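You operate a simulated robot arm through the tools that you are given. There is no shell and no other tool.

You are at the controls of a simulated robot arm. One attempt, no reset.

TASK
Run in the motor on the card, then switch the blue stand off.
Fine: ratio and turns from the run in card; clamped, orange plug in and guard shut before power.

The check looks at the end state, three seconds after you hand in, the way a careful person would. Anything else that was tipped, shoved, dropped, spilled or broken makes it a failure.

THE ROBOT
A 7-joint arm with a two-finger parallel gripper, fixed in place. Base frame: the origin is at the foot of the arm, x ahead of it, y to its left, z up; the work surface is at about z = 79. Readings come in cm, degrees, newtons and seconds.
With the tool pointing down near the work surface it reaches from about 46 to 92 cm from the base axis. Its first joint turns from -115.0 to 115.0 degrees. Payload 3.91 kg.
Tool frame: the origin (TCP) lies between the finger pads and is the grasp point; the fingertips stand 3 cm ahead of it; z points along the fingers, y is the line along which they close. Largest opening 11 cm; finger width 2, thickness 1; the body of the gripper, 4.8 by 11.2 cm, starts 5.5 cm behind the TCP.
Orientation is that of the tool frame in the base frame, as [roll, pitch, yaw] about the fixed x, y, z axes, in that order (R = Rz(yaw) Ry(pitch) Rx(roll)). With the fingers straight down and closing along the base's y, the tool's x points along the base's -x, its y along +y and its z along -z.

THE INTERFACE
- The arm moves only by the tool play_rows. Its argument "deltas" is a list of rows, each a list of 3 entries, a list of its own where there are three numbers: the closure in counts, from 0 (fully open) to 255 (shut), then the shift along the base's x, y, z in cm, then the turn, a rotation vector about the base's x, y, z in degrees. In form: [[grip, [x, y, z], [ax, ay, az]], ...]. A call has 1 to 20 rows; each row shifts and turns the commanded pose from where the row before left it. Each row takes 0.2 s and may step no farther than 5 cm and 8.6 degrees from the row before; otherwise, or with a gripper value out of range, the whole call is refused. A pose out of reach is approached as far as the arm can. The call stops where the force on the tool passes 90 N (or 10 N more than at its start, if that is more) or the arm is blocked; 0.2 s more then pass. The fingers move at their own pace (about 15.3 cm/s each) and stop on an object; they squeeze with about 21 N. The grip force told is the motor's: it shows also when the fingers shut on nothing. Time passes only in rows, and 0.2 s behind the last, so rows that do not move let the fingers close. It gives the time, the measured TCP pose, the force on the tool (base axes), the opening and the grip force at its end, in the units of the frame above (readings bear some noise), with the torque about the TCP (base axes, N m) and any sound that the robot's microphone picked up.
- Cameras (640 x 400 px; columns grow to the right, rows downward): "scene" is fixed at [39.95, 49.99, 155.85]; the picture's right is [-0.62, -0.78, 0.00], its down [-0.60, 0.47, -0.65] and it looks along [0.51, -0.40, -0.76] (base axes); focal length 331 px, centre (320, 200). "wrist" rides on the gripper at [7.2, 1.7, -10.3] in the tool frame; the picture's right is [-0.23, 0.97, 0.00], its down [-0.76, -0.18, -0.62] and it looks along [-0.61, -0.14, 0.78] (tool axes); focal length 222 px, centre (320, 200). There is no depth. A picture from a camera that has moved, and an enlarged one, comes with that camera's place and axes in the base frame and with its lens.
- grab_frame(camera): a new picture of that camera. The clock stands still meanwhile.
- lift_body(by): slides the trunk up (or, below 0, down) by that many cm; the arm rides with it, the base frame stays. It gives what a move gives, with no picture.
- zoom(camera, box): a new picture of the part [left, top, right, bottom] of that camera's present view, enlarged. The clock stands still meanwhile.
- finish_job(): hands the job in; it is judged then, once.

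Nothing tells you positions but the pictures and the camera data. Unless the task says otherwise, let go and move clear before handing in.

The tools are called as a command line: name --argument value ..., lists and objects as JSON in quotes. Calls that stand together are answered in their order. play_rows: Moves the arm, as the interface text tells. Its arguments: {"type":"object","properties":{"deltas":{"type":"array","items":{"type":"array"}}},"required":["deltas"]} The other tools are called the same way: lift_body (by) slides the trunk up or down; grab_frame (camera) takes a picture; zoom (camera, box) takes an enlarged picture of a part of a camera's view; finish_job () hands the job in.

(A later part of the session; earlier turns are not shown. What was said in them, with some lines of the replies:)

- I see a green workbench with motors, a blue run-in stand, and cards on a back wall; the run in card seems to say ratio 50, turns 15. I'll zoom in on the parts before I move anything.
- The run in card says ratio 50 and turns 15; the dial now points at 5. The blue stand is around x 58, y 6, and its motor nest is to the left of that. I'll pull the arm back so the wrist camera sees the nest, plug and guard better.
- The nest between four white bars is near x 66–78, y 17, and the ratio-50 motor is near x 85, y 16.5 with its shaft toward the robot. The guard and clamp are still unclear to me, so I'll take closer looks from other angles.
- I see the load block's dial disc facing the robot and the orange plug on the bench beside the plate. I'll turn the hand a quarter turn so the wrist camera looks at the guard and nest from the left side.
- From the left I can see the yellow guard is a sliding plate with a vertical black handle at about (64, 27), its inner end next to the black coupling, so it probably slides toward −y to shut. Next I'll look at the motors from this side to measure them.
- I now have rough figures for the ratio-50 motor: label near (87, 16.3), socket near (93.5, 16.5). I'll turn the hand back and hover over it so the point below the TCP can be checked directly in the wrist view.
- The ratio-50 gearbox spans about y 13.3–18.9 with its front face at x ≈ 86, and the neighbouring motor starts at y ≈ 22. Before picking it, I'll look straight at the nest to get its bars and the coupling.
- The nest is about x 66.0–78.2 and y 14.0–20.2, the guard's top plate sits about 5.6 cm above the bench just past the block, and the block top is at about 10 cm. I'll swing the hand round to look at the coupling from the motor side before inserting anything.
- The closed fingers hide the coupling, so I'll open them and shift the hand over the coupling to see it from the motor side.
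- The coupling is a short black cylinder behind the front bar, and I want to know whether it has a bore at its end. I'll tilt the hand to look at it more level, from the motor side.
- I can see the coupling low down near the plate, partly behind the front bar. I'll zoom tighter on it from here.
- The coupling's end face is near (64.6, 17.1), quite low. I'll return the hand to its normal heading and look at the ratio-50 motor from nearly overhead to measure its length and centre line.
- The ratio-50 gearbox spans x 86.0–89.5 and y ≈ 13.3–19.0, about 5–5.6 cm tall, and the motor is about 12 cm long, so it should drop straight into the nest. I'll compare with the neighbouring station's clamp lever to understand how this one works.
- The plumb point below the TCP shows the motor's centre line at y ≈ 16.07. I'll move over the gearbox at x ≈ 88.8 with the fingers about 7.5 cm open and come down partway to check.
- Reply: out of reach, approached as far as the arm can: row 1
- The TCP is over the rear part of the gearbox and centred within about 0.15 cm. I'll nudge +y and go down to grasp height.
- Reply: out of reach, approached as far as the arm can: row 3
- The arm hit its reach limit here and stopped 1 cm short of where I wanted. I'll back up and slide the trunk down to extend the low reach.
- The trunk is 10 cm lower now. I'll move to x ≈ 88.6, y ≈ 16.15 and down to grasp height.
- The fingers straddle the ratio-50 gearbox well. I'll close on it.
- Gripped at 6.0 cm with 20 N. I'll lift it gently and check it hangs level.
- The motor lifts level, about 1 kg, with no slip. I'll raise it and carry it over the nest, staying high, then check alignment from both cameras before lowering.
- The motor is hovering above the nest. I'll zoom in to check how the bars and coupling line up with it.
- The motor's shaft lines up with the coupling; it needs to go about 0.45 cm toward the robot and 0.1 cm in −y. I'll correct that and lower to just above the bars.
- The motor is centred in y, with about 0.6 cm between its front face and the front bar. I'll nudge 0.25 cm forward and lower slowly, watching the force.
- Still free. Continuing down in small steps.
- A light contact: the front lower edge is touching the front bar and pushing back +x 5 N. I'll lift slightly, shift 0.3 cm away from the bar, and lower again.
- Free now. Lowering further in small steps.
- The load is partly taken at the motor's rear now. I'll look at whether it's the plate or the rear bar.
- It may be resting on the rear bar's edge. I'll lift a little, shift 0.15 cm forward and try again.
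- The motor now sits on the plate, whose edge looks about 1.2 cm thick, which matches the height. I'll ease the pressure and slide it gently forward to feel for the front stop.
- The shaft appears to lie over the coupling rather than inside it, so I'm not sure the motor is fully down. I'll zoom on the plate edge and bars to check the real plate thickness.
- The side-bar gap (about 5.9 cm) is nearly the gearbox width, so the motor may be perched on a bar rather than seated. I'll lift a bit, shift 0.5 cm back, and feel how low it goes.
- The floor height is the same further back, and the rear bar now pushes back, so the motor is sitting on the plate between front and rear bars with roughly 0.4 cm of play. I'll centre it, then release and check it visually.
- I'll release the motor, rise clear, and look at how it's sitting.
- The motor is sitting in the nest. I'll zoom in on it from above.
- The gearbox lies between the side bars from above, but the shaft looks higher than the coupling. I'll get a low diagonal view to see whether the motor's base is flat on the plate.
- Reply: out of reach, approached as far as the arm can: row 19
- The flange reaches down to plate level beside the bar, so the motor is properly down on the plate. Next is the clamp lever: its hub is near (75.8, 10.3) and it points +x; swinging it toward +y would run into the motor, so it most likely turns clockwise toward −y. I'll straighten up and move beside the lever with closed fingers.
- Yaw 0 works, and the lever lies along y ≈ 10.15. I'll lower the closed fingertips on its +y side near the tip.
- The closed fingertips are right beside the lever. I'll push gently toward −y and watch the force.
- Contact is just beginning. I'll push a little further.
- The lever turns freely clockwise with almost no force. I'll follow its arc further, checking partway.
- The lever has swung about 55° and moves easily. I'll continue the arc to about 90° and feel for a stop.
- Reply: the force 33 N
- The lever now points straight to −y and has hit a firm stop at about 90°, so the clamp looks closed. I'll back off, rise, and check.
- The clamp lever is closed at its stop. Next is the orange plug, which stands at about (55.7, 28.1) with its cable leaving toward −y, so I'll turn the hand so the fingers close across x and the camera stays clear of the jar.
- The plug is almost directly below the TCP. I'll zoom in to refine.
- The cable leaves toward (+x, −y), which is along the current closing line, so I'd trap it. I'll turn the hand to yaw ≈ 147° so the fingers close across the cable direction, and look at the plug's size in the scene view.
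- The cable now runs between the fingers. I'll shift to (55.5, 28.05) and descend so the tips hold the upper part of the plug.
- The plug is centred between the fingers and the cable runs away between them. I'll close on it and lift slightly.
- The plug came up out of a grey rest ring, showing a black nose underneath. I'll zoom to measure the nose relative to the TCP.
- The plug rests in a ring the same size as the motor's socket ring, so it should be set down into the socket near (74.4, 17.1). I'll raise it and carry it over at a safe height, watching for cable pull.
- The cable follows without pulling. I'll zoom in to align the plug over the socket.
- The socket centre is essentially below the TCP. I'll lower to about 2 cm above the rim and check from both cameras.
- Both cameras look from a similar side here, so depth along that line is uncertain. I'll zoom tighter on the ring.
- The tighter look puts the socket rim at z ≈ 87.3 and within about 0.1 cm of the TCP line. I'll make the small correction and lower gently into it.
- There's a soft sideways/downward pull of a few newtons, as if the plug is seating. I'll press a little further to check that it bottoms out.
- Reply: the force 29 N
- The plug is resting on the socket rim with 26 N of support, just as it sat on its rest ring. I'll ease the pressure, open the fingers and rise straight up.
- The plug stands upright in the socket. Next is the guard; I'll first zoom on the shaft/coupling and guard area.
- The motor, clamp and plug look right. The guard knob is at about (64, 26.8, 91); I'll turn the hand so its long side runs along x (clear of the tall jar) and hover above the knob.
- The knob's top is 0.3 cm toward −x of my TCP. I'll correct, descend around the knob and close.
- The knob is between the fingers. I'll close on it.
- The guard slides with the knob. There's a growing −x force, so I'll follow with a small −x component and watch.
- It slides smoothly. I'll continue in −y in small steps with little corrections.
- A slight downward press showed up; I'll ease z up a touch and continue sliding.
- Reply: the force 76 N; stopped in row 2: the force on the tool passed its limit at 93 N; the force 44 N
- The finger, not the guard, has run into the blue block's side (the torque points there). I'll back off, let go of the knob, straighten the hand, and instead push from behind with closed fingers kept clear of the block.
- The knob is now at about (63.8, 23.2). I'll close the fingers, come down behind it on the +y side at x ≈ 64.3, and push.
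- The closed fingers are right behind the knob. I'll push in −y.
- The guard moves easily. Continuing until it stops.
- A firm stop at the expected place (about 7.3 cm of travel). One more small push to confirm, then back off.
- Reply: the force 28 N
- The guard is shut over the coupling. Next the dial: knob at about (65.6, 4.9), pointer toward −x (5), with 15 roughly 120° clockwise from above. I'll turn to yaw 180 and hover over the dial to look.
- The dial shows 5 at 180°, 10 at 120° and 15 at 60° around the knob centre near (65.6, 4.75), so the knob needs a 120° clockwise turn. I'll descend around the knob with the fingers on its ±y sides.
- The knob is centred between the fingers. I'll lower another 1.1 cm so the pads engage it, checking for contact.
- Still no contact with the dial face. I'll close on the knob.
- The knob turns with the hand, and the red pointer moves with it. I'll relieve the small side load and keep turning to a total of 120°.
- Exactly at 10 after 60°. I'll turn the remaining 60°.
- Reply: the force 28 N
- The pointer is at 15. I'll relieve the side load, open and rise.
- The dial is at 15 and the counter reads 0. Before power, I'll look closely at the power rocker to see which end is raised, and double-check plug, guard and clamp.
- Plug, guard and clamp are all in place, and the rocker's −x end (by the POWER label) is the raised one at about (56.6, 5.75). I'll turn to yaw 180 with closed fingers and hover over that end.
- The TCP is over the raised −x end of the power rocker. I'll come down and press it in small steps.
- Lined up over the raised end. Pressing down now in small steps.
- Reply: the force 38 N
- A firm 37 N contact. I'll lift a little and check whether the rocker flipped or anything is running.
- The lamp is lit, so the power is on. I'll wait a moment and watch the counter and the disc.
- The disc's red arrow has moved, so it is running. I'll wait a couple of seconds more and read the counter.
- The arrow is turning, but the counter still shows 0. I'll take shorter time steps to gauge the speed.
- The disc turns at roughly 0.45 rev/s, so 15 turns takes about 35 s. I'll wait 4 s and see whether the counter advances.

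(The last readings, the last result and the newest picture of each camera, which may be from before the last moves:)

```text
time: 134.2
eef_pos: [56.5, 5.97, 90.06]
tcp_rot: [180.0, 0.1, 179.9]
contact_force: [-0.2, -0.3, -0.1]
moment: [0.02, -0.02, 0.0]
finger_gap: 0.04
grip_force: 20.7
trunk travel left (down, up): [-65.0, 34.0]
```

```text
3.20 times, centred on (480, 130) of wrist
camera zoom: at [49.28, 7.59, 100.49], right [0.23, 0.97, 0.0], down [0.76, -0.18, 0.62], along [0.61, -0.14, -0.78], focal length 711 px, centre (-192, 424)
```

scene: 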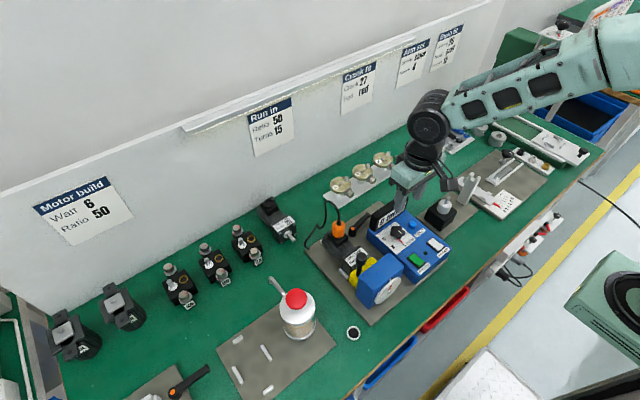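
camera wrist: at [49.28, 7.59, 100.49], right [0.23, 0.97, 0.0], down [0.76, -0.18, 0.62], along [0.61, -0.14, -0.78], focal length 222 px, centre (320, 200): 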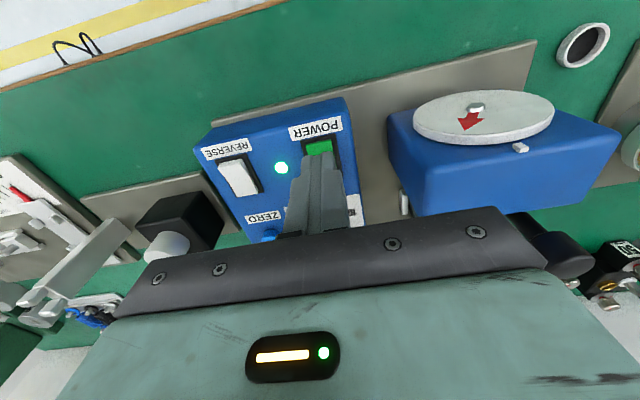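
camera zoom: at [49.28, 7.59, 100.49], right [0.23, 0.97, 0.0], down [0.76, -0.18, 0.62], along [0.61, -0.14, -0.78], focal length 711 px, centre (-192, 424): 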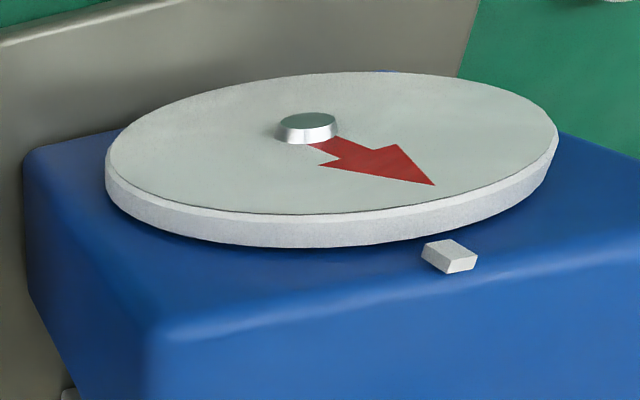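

About four turns have passed by the arrow, with the counter still at 0; it may step only at 5. I'll wait to just past five turns and check.

play_rows --deltas '[[255, [0, 0, 0], [0, 0, 0]], [255, [0, 0, 0], [0, 0, 0]], [255, [0, 0, 0], [0, 0, 0]], [255, [0, 0, 0], [0, 0, 0]], [255, [0, 0, 0], [0, 0, 0]], [255, [0, 0, 0], [0, 0, 0]], [255, [0, 0, 0], [0, 0, 0]], [255, [0, 0, 0], [0, 0, 0]], [255, [0, 0, 0], [0, 0, 0]], [255, [0, 0, 0], [0, 0, 0]], [255, [0, 0, 0], [0, 0, 0]], [255, [0, 0, 0], [0, 0, 0]], [255, [0, 0, 0], [0, 0, 0]]]'

zoom --camera "scene" --box '[340, 190, 460, 290]'

zoom --camera "wrist" --box '[380, 70, 580, 190]'

```text
time: 137.0
eef_pos: [56.47, 5.81, 90.07]
tcp_rot: [179.9, -0.1, -179.9]
contact_force: [-0.4, -0.2, 0.7]
moment: [0.02, -0.02, 0.01]
finger_gap: 0.0
grip_force: 20.9
trunk travel left (down, up): [-65.0, 34.0]
```

```text
4.00 times, centred on (400, 240) of scene
camera zoom: at [39.95, 49.99, 155.85], right [-0.62, -0.78, 0.0], down [-0.6, 0.47, -0.65], along [0.51, -0.4, -0.76], focal length 1325 px, centre (0, 40)
```

zoom: 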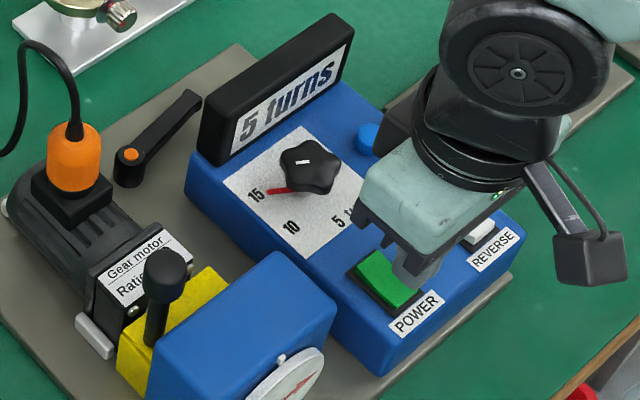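

```text
3.20 times, centred on (480, 130) of wrist
camera zoom: at [49.28, 7.59, 100.49], right [0.23, 0.97, 0.0], down [0.76, -0.18, 0.62], along [0.61, -0.14, -0.78], focal length 711 px, centre (-192, 424)
```

zoom: 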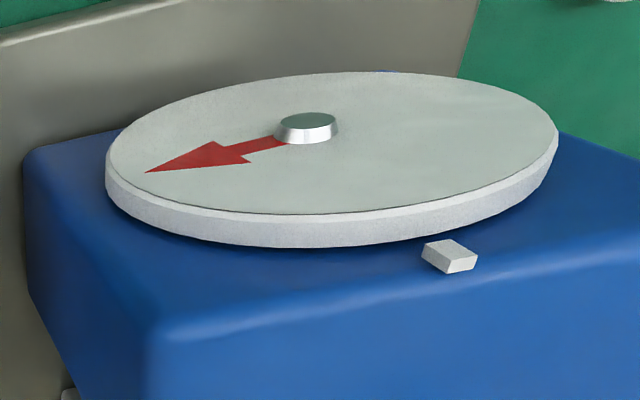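

The counter jumps in fives and now shows 5, matching the 0.44 rev/s estimate, so 15 should come at about t = 159. I'll shift the fingers over the rocker's now-raised +x end so I'm ready to switch off.

play_rows --deltas '[[255, [1.3, 0, 0], [0, 0, 0]], [255, [1.3, -0.1, 0], [0, 0, 0]], [255, [0, 0, -0.6], [0, 0, 0]], [255, [0, 0, 0], [0, 0, 0]]]'

zoom --camera "wrist" --box '[240, 70, 400, 190]'

zoom --camera "scene" --box '[395, 220, 465, 275]'

```text
time: 138.0
eef_pos: [59.03, 5.71, 89.58]
tcp_rot: [180.0, 0.0, -180.0]
contact_force: [-0.3, -0.8, -0.2]
moment: [0.0, -0.01, -0.02]
finger_gap: 0.01
grip_force: 21.2
trunk travel left (down, up): [-65.0, 34.0]
```

```text
3.33 times, centred on (320, 130) of wrist
camera zoom: at [51.91, 7.49, 99.97], right [0.23, 0.97, 0.0], down [0.76, -0.18, 0.62], along [0.61, -0.14, -0.78], focal length 740 px, centre (320, 433)
```

zoom: 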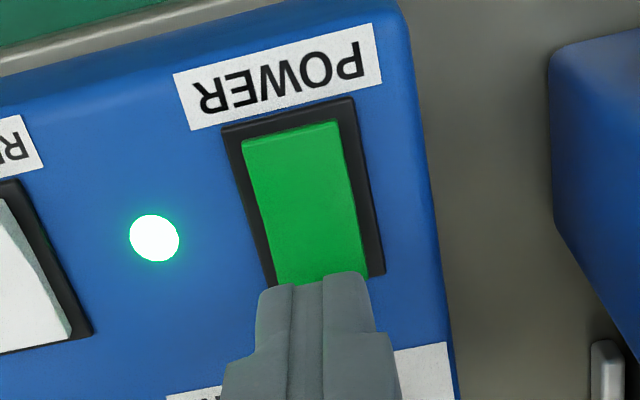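

```text
7.27 times, centred on (430, 248) of scene
camera zoom: at [39.95, 49.99, 155.85], right [-0.62, -0.78, 0.0], down [-0.6, 0.47, -0.65], along [0.51, -0.4, -0.76], focal length 2409 px, centre (-480, -146)
```

zoom: 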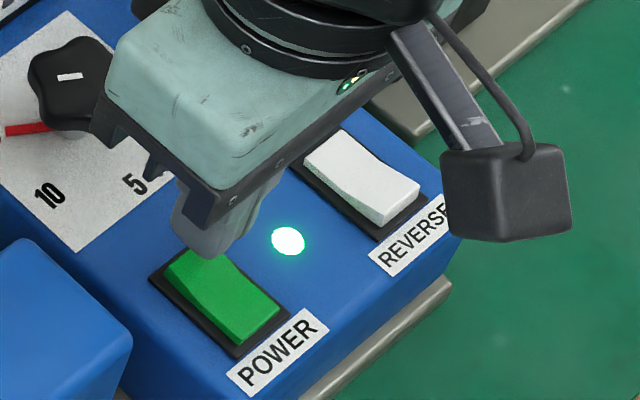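

I'm poised above the +x end of the rocker. I'll wait toward ten turns and check timing.

play_rows --deltas '[[255, [0, 0, 0], [0, 0, 0]], [255, [0, 0, 0], [0, 0, 0]], [255, [0, 0, 0], [0, 0, 0]], [255, [0, 0, 0], [0, 0, 0]], [255, [0, 0, 0], [0, 0, 0]], [255, [0, 0, 0], [0, 0, 0]], [255, [0, 0, 0], [0, 0, 0]], [255, [0, 0, 0], [0, 0, 0]], [255, [0, 0, 0], [0, 0, 0]], [255, [0, 0, 0], [0, 0, 0]], [255, [0, 0, 0], [0, 0, 0]], [255, [0, 0, 0], [0, 0, 0]], [255, [0, 0, 0], [0, 0, 0]], [255, [0, 0, 0], [0, 0, 0]], [255, [0, 0, 0], [0, 0, 0]], [255, [0, 0, 0], [0, 0, 0]], [255, [0, 0, 0], [0, 0, 0]], [255, [0, 0, 0], [0, 0, 0]], [255, [0, 0, 0], [0, 0, 0]], [255, [0, 0, 0], [0, 0, 0]]]'

play_rows --deltas '[[255, [0, 0, 0], [0, 0, 0]], [255, [0, 0, 0], [0, 0, 0]], [255, [0, 0, 0], [0, 0, 0]], [255, [0, 0, 0], [0, 0, 0]], [255, [0, 0, 0], [0, 0, 0]], [255, [0, 0, 0], [0, 0, 0]], [255, [0, 0, 0], [0, 0, 0]], [255, [0, 0, 0], [0, 0, 0]], [255, [0, 0, 0], [0, 0, 0]], [255, [0, 0, 0], [0, 0, 0]], [255, [0, 0, 0], [0, 0, 0]], [255, [0, 0, 0], [0, 0, 0]], [255, [0, 0, 0], [0, 0, 0]], [255, [0, 0, 0], [0, 0, 0]], [255, [0, 0, 0], [0, 0, 0]], [255, [0, 0, 0], [0, 0, 0]], [255, [0, 0, 0], [0, 0, 0]], [255, [0, 0, 0], [0, 0, 0]], [255, [0, 0, 0], [0, 0, 0]], [255, [0, 0, 0], [0, 0, 0]]]'

zoom --camera "scene" --box '[340, 190, 460, 290]'

grab_frame --camera "wrist"

```text
time: 142.2
eef_pos: [59.14, 5.76, 89.56]
tcp_rot: [179.9, 0.0, -180.0]
contact_force: [1.0, 0.6, -0.1]
moment: [0.04, -0.02, -0.01]
finger_gap: 0.0
grip_force: 20.8
trunk travel left (down, up): [-65.0, 34.0]
```

```text
time: 146.4
eef_pos: [59.01, 5.8, 89.54]
tcp_rot: [180.0, 0.0, 180.0]
contact_force: [0.9, -0.4, 0.1]
moment: [-0.04, -0.01, -0.02]
finger_gap: 0.03
grip_force: 20.9
trunk travel left (down, up): [-65.0, 34.0]
```

```text
4.00 times, centred on (400, 240) of scene
camera zoom: at [39.95, 49.99, 155.85], right [-0.62, -0.78, 0.0], down [-0.6, 0.47, -0.65], along [0.51, -0.4, -0.76], focal length 1325 px, centre (0, 40)
```

zoom: 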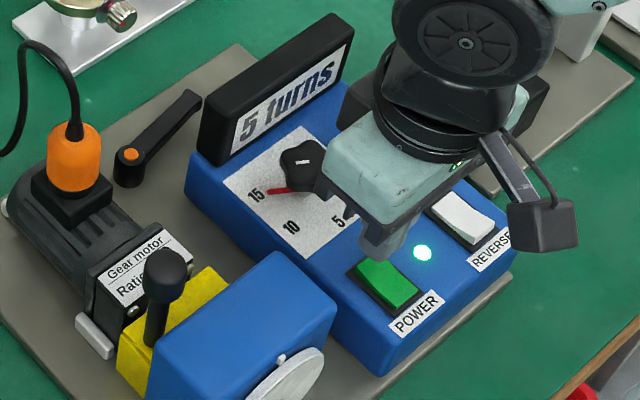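

```text
taken
camera wrist: at [51.9, 7.49, 99.98], right [0.23, 0.97, 0.0], down [0.76, -0.18, 0.62], along [0.61, -0.14, -0.78], focal length 222 px, centre (320, 200)
```

wrist: 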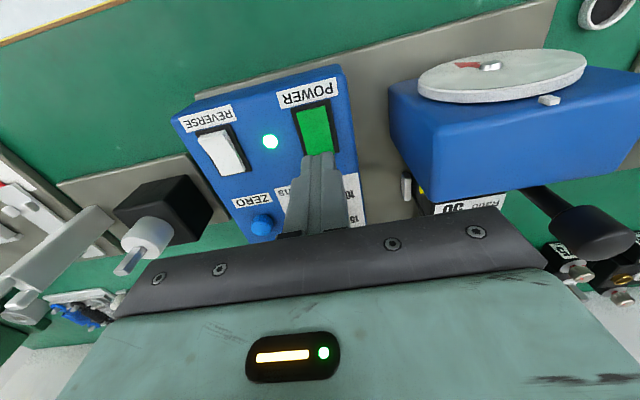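

Still between 5 and 10, as expected. Checking just around ten turns.

play_rows --deltas '[[255, [0, 0, 0], [0, 0, 0]], [255, [0, 0, 0], [0, 0, 0]], [255, [0, 0, 0], [0, 0, 0]], [255, [0, 0, 0], [0, 0, 0]], [255, [0, 0, 0], [0, 0, 0]]]'

zoom --camera "scene" --box '[360, 190, 440, 240]'

play_rows --deltas '[[255, [0, 0, 0], [0, 0, 0]], [255, [0, 0, 0], [0, 0, 0]]]'

zoom --camera "scene" --box '[360, 190, 440, 240]'

zoom --camera "wrist" --box '[400, 20, 620, 150]'

```text
time: 147.6
eef_pos: [59.11, 5.82, 89.53]
tcp_rot: [180.0, -0.1, 180.0]
contact_force: [-0.4, 0.1, 0.1]
moment: [0.0, 0.0, 0.0]
finger_gap: 0.02
grip_force: 21.0
trunk travel left (down, up): [-65.0, 34.0]
```

```text
8.00 times, centred on (400, 215) of scene
camera zoom: at [39.95, 49.99, 155.85], right [-0.62, -0.78, 0.0], down [-0.6, 0.47, -0.65], along [0.51, -0.4, -0.76], focal length 2650 px, centre (-320, 80)
```

zoom: 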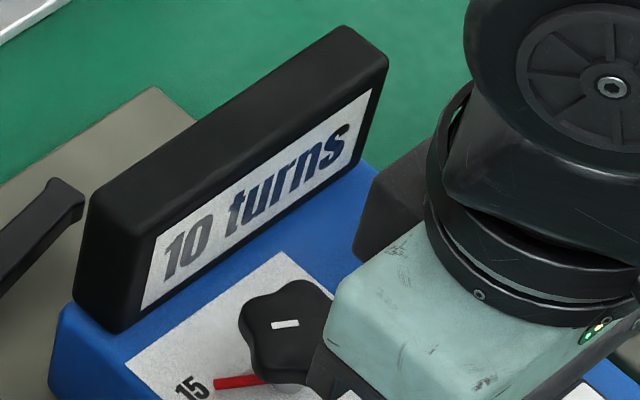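

```text
time: 148.2
eef_pos: [59.04, 5.74, 89.62]
tcp_rot: [180.0, 0.0, -179.9]
contact_force: [-0.2, -0.9, 0.0]
moment: [0.0, 0.03, 0.01]
finger_gap: 0.0
grip_force: 21.2
trunk travel left (down, up): [-65.0, 34.0]
```

```text
8.00 times, centred on (400, 215) of scene
camera zoom: at [39.95, 49.99, 155.85], right [-0.62, -0.78, 0.0], down [-0.6, 0.47, -0.65], along [0.51, -0.4, -0.76], focal length 2650 px, centre (-320, 80)
```

zoom: 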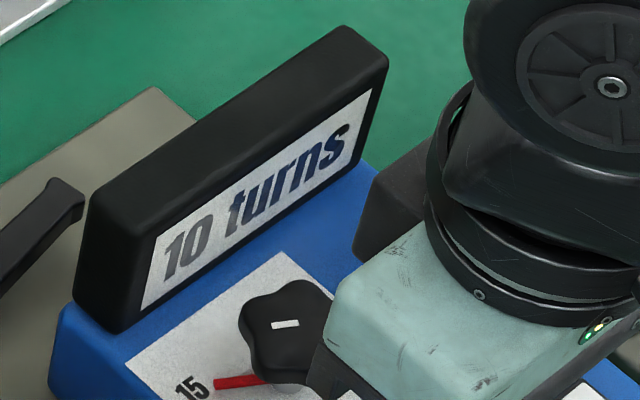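

```text
2.91 times, centred on (510, 85) of wrist
camera zoom: at [51.9, 7.49, 99.98], right [0.23, 0.97, 0.0], down [0.76, -0.18, 0.62], along [0.61, -0.14, -0.78], focal length 646 px, centre (-233, 534)
```

zoom: 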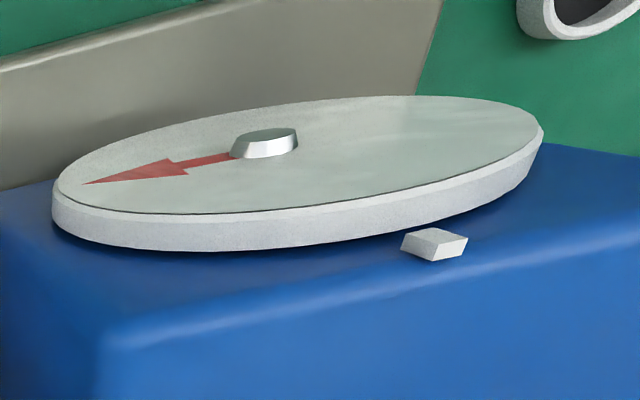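

Ten turns came right on schedule, so fifteen should come near t ≈ 158.9. I'll lower close to the rocker and wait.

play_rows --deltas '[[255, [0, 0, -0.5], [0, 0, 0]], [255, [0, 0, -0.4], [0, 0, 0]], [255, [0, 0, 0], [0, 0, 0]], [255, [0, 0, 0], [0, 0, 0]], [255, [0, 0, 0], [0, 0, 0]], [255, [0, 0, 0], [0, 0, 0]], [255, [0, 0, 0], [0, 0, 0]], [255, [0, 0, 0], [0, 0, 0]], [255, [0, 0, 0], [0, 0, 0]], [255, [0, 0, 0], [0, 0, 0]], [255, [0, 0, 0], [0, 0, 0]], [255, [0, 0, 0], [0, 0, 0]], [255, [0, 0, 0], [0, 0, 0]], [255, [0, 0, 0], [0, 0, 0]], [255, [0, 0, 0], [0, 0, 0]], [255, [0, 0, 0], [0, 0, 0]], [255, [0, 0, 0], [0, 0, 0]], [255, [0, 0, 0], [0, 0, 0]], [255, [0, 0, 0], [0, 0, 0]], [255, [0, 0, 0], [0, 0, 0]]]'

play_rows --deltas '[[255, [0, 0, 0], [0, 0, 0]], [255, [0, 0, 0], [0, 0, 0]], [255, [0, 0, 0], [0, 0, 0]], [255, [0, 0, 0], [0, 0, 0]], [255, [0, 0, 0], [0, 0, 0]], [255, [0, 0, 0], [0, 0, 0]], [255, [0, 0, 0], [0, 0, 0]], [255, [0, 0, 0], [0, 0, 0]], [255, [0, 0, 0], [0, 0, 0]], [255, [0, 0, 0], [0, 0, 0]], [255, [0, 0, 0], [0, 0, 0]], [255, [0, 0, 0], [0, 0, 0]], [255, [0, 0, 0], [0, 0, 0]], [255, [0, 0, 0], [0, 0, 0]], [255, [0, 0, 0], [0, 0, 0]], [255, [0, 0, 0], [0, 0, 0]], [255, [0, 0, 0], [0, 0, 0]], [255, [0, 0, 0], [0, 0, 0]], [255, [0, 0, 0], [0, 0, 0]], [255, [0, 0, 0], [0, 0, 0]]]'

play_rows --deltas '[[255, [0, 0, 0], [0, 0, 0]], [255, [0, 0, 0], [0, 0, 0]], [255, [0, 0, 0], [0, 0, 0]], [255, [0, 0, 0], [0, 0, 0]], [255, [0, 0, 0], [0, 0, 0]]]'

zoom --camera "scene" --box '[360, 190, 440, 240]'

zoom --camera "wrist" --box '[400, 20, 620, 150]'

```text
time: 152.4
eef_pos: [59.05, 5.85, 88.58]
tcp_rot: [-180.0, 0.0, -179.9]
contact_force: [-0.3, -0.9, 0.9]
moment: [-0.02, -0.01, 0.0]
finger_gap: 0.0
grip_force: 20.9
trunk travel left (down, up): [-65.0, 34.0]
```

```text
time: 156.6
eef_pos: [59.07, 5.85, 88.68]
tcp_rot: [-180.0, -0.1, -180.0]
contact_force: [0.0, -0.3, -0.8]
moment: [0.01, 0.03, 0.0]
finger_gap: 0.0
grip_force: 21.5
trunk travel left (down, up): [-65.0, 34.0]
```

```text
time: 157.8
eef_pos: [59.1, 5.73, 88.62]
tcp_rot: [-179.9, 0.0, 179.9]
contact_force: [0.0, -0.2, -0.2]
moment: [0.01, 0.02, -0.01]
finger_gap: 0.0
grip_force: 21.1
trunk travel left (down, up): [-65.0, 34.0]
```

```text
8.00 times, centred on (400, 215) of scene
camera zoom: at [39.95, 49.99, 155.85], right [-0.62, -0.78, 0.0], down [-0.6, 0.47, -0.65], along [0.51, -0.4, -0.76], focal length 2650 px, centre (-320, 80)
```

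zoom: 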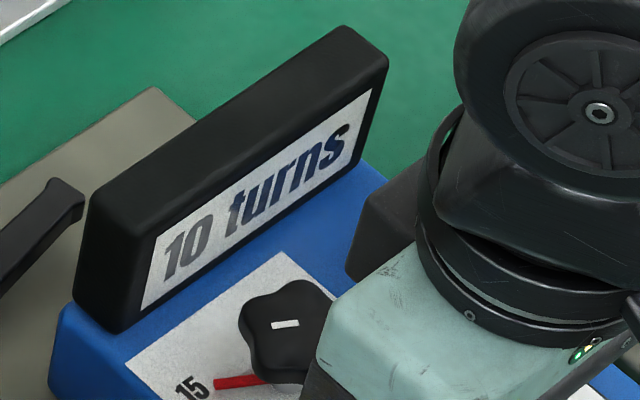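

```text
2.91 times, centred on (510, 85) of wrist
camera zoom: at [51.92, 7.49, 99.03], right [0.23, 0.97, 0.0], down [0.76, -0.18, 0.62], along [0.61, -0.14, -0.78], focal length 646 px, centre (-233, 534)
```

zoom: 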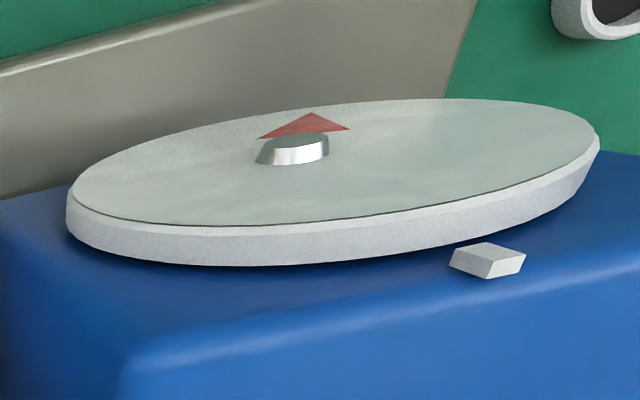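

At 14.6 turns. I'll step in small increments now.

play_rows --deltas '[[255, [0, 0, 0], [0, 0, 0]], [255, [0, 0, 0], [0, 0, 0]], [255, [0, 0, 0], [0, 0, 0]]]'

zoom --camera "scene" --box '[360, 190, 440, 240]'

zoom --camera "wrist" --box '[400, 20, 620, 150]'

```text
time: 158.6
eef_pos: [59.04, 5.76, 88.71]
tcp_rot: [179.9, 0.1, 180.0]
contact_force: [-0.4, -0.1, -0.5]
moment: [0.01, 0.0, -0.04]
finger_gap: 0.0
grip_force: 20.9
trunk travel left (down, up): [-65.0, 34.0]
```

```text
8.00 times, centred on (400, 215) of scene
camera zoom: at [39.95, 49.99, 155.85], right [-0.62, -0.78, 0.0], down [-0.6, 0.47, -0.65], along [0.51, -0.4, -0.76], focal length 2650 px, centre (-320, 80)
```

zoom: 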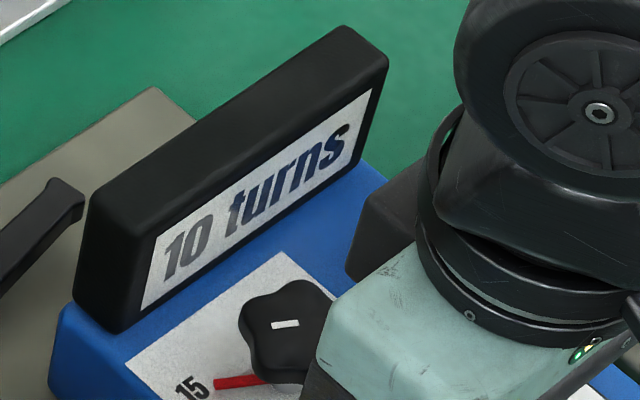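

```text
2.91 times, centred on (510, 85) of wrist
camera zoom: at [51.92, 7.49, 99.03], right [0.23, 0.97, 0.0], down [0.76, -0.18, 0.62], along [0.61, -0.14, -0.78], focal length 646 px, centre (-233, 534)
```

zoom: 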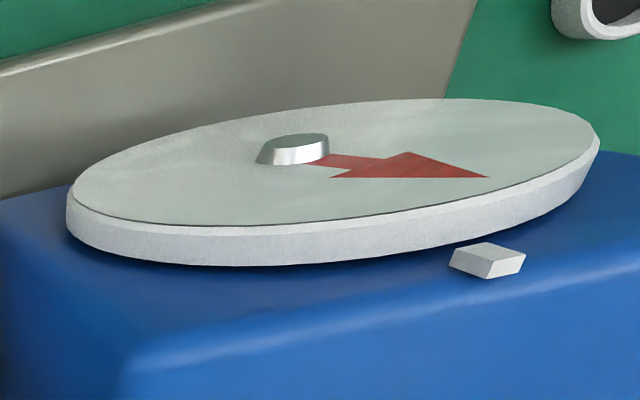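

Just short of fifteen. One more short step.

play_rows --deltas '[[255, [0, 0, 0], [0, 0, 0]]]'

zoom --camera "scene" --box '[360, 190, 440, 240]'

zoom --camera "wrist" --box '[400, 20, 620, 150]'

```text
time: 159.0
eef_pos: [59.1, 5.76, 88.61]
tcp_rot: [180.0, 0.0, -180.0]
contact_force: [-0.8, -0.6, 0.3]
moment: [-0.01, 0.04, 0.01]
finger_gap: 0.0
grip_force: 21.2
trunk travel left (down, up): [-65.0, 34.0]
```

```text
8.00 times, centred on (400, 215) of scene
camera zoom: at [39.95, 49.99, 155.85], right [-0.62, -0.78, 0.0], down [-0.6, 0.47, -0.65], along [0.51, -0.4, -0.76], focal length 2650 px, centre (-320, 80)
```

zoom: 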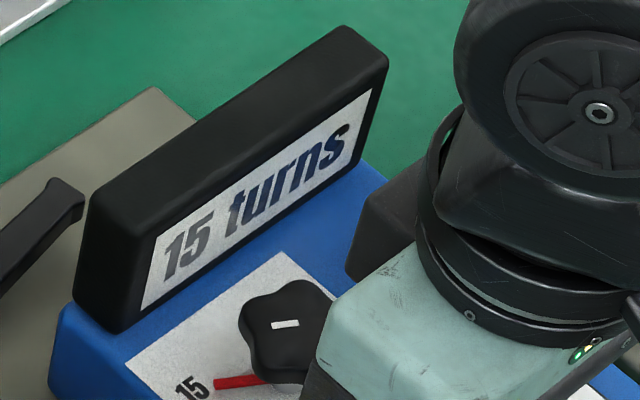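

```text
2.91 times, centred on (510, 85) of wrist
camera zoom: at [51.92, 7.49, 99.03], right [0.23, 0.97, 0.0], down [0.76, -0.18, 0.62], along [0.61, -0.14, -0.78], focal length 646 px, centre (-233, 534)
```

zoom: 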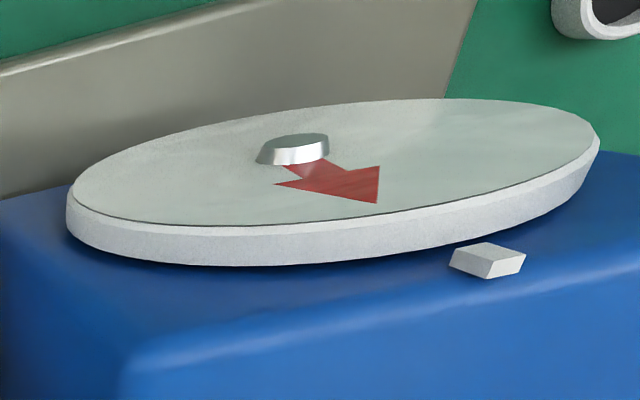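

The counter reads 15. Pressing the +x end of the rocker now to switch off.

play_rows --deltas '[[255, [0, 0, -0.5], [0, 0, 0]], [255, [0, 0, -0.35], [0, 0, 0]], [255, [0, 0, -0.1], [0, 0, 0]]]'

zoom --camera "scene" --box '[340, 190, 460, 290]'

grab_frame --camera "wrist"

```text
time: 159.8
eef_pos: [59.19, 5.72, 87.81]
tcp_rot: [180.0, 0.0, 179.9]
contact_force: [-1.7, -4.1, 22.0]
moment: [-0.15, 0.25, 0.12]
finger_gap: 0.0
grip_force: 21.1
trunk travel left (down, up): [-65.0, 34.0]
```

```text
4.00 times, centred on (400, 240) of scene
camera zoom: at [39.95, 49.99, 155.85], right [-0.62, -0.78, 0.0], down [-0.6, 0.47, -0.65], along [0.51, -0.4, -0.76], focal length 1325 px, centre (0, 40)
```

zoom: 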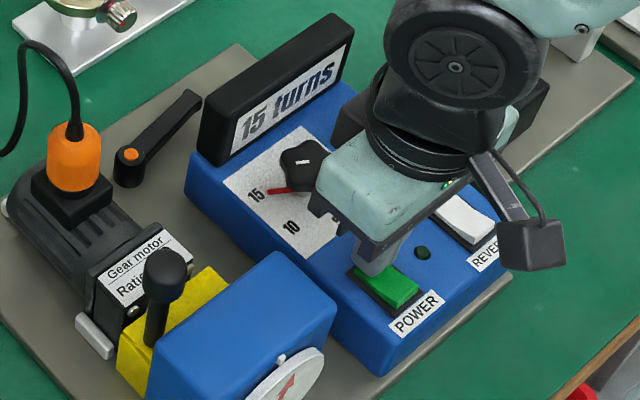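

```text
taken
camera wrist: at [51.93, 7.47, 98.22], right [0.23, 0.97, 0.0], down [0.76, -0.18, 0.62], along [0.61, -0.14, -0.78], focal length 222 px, centre (320, 200)
```

wrist: 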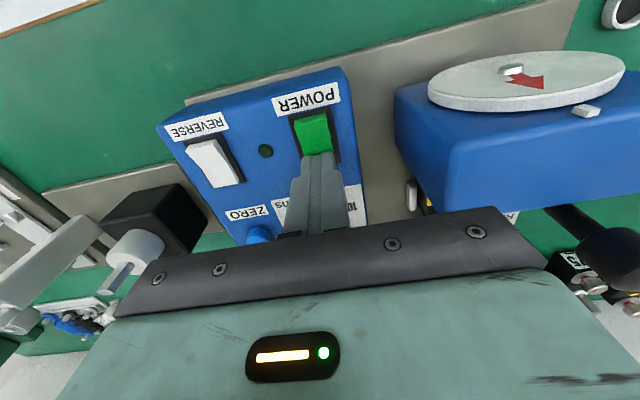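

The lamp is off and the counter reads 15. I'll lift straight up, move clear and verify everything at rest.

play_rows --deltas '[[255, [0, 0, 1], [0, 0, 0]], [255, [0, 0, 3], [0, 0, 0]], [255, [0, 0, 4], [0, 0, 0]], [255, [0, 0, 4], [0, 0, 0]], [200, [0, 0, 2], [0, 0, 0]], [100, [-2, -2, 2], [0, 0, 0]], [100, [-2, -3, 2], [0, 0, 0]], [100, [-2, -3, 0], [0, 0, 0]], [100, [0, 0, 0], [0, 0, 0]]]'

grab_frame --camera "wrist"

grab_frame --camera "scene"

zoom --camera "scene" --box '[300, 180, 460, 310]'

```text
time: 161.8
eef_pos: [53.0, -2.33, 105.91]
tcp_rot: [180.0, 0.0, 180.0]
contact_force: [-0.2, 0.2, -1.0]
moment: [-0.01, -0.01, 0.01]
finger_gap: 6.7
grip_force: 0.1
trunk travel left (down, up): [-65.0, 34.0]
```

```text
taken
camera wrist: at [45.81, -0.6, 116.25], right [0.23, 0.97, 0.0], down [0.76, -0.18, 0.62], along [0.61, -0.14, -0.78], focal length 222 px, centre (320, 200)
```

wrist: 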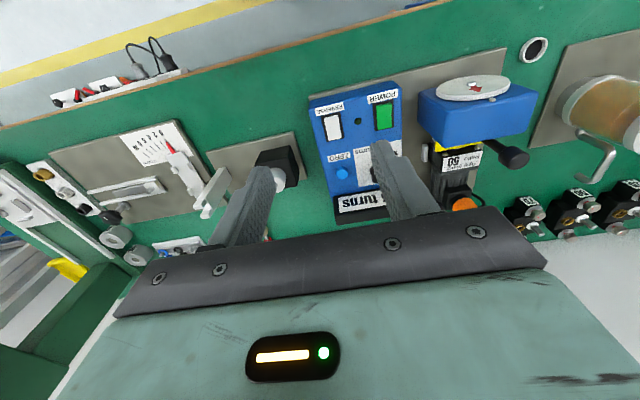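

```text
taken
```

scene: 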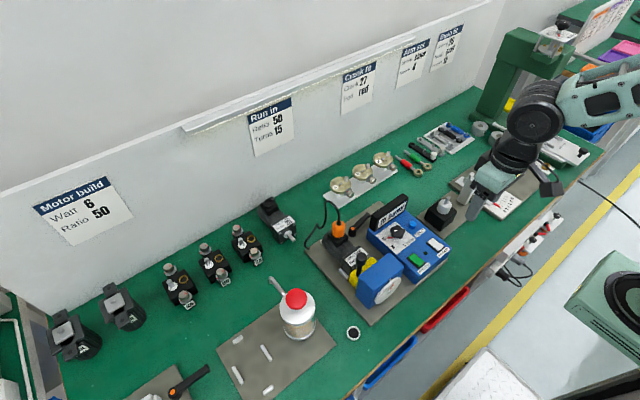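

```text
3.08 times, centred on (380, 245) of scene
camera zoom: at [39.95, 49.99, 155.85], right [-0.62, -0.78, 0.0], down [-0.6, 0.47, -0.65], along [0.51, -0.4, -0.76], focal length 1019 px, centre (135, 62)
```

zoom: 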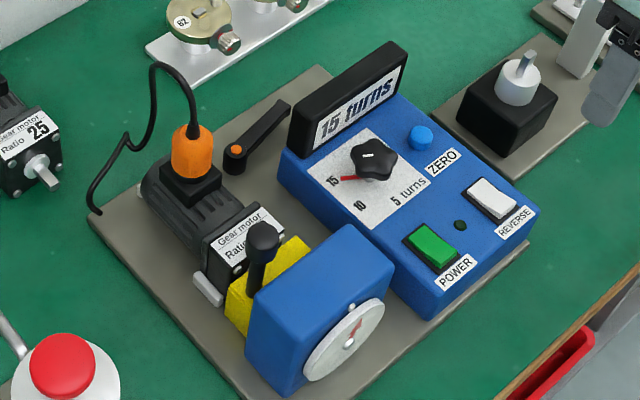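

The stand reads 15 turns with the lamp dark. I'll let a second pass and confirm the disc has stopped before handing in.

play_rows --deltas '[[100, [0, 0, 0], [0, 0, 0]], [100, [0, 0, 0], [0, 0, 0]], [100, [0, 0, 0], [0, 0, 0]], [100, [0, 0, 0], [0, 0, 0]]]'

zoom --camera "scene" --box '[300, 180, 460, 310]'

zoom --camera "scene" --box '[405, 240, 460, 275]'

zoom --camera "wrist" --box '[400, 60, 560, 160]'

```text
time: 162.8
eef_pos: [52.92, -2.26, 105.89]
tcp_rot: [179.9, 0.0, -180.0]
contact_force: [0.3, -0.1, 0.3]
moment: [-0.03, 0.02, 0.04]
finger_gap: 6.68
grip_force: 0.1
trunk travel left (down, up): [-65.0, 34.0]
```

```text
3.08 times, centred on (380, 245) of scene
camera zoom: at [39.95, 49.99, 155.85], right [-0.62, -0.78, 0.0], down [-0.6, 0.47, -0.65], along [0.51, -0.4, -0.76], focal length 1019 px, centre (135, 62)
```

zoom: 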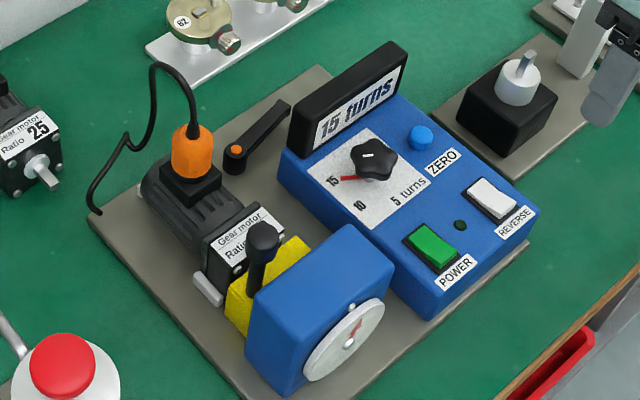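

```text
11.43 times, centred on (432, 258) of scene
camera zoom: at [39.95, 49.99, 155.85], right [-0.62, -0.78, 0.0], down [-0.6, 0.47, -0.65], along [0.51, -0.4, -0.76], focal length 3785 px, centre (-966, -457)
```

zoom: 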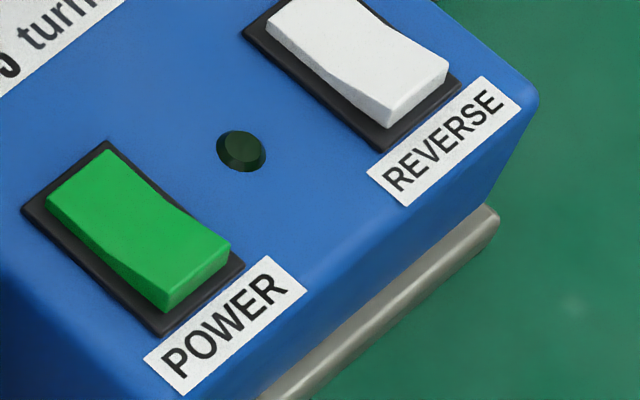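

```text
4.00 times, centred on (480, 110) of wrist
camera zoom: at [45.82, -0.58, 116.24], right [0.23, 0.97, 0.0], down [0.76, -0.18, 0.62], along [0.61, -0.14, -0.78], focal length 888 px, centre (-320, 560)
```

zoom: 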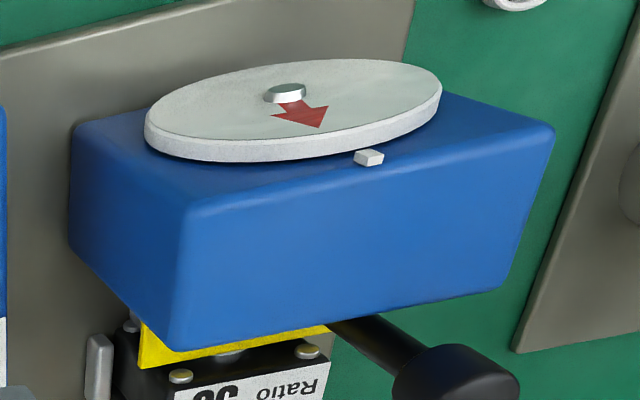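

The disc is stopped on its index mark and the counter reads 15 turns. The power rocker is back in its off position with the lamp dark, and the motor is still clamped, plugged in and guarded. The hand is empty and clear, so I'm handing in.

finish_job

```text
The job is handed in.
```

I ran in the ratio-50 motor for 15 turns, as the run in card asks, and then switched the blue stand off. I have handed the job in; no result has come back yet.

- **Before power:** the motor was in the nest with the clamp lever turned to its stop, the orange plug in its socket and the guard shut. The dial was set to 15.
- **The run:** the counter went from 0 to 15. I switched off within about a second of it showing 15. The disc stopped with its arrow at the index mark.
- **At hand-in:** the power lamp was dark, the hand was empty and clear, and I saw nothing else on the bench moved or knocked over.
- **Bump:** while closing the guard, one finger ran into the side of the blue block and the arm stopped at its force limit. I saw no damage or movement there.
- **Shaft height:** before the guard was shut, the motor shaft looked as if it sat above the black coupling rather than inside it. The motor was down on the plate between the bars, and the disc turned normally when powered.
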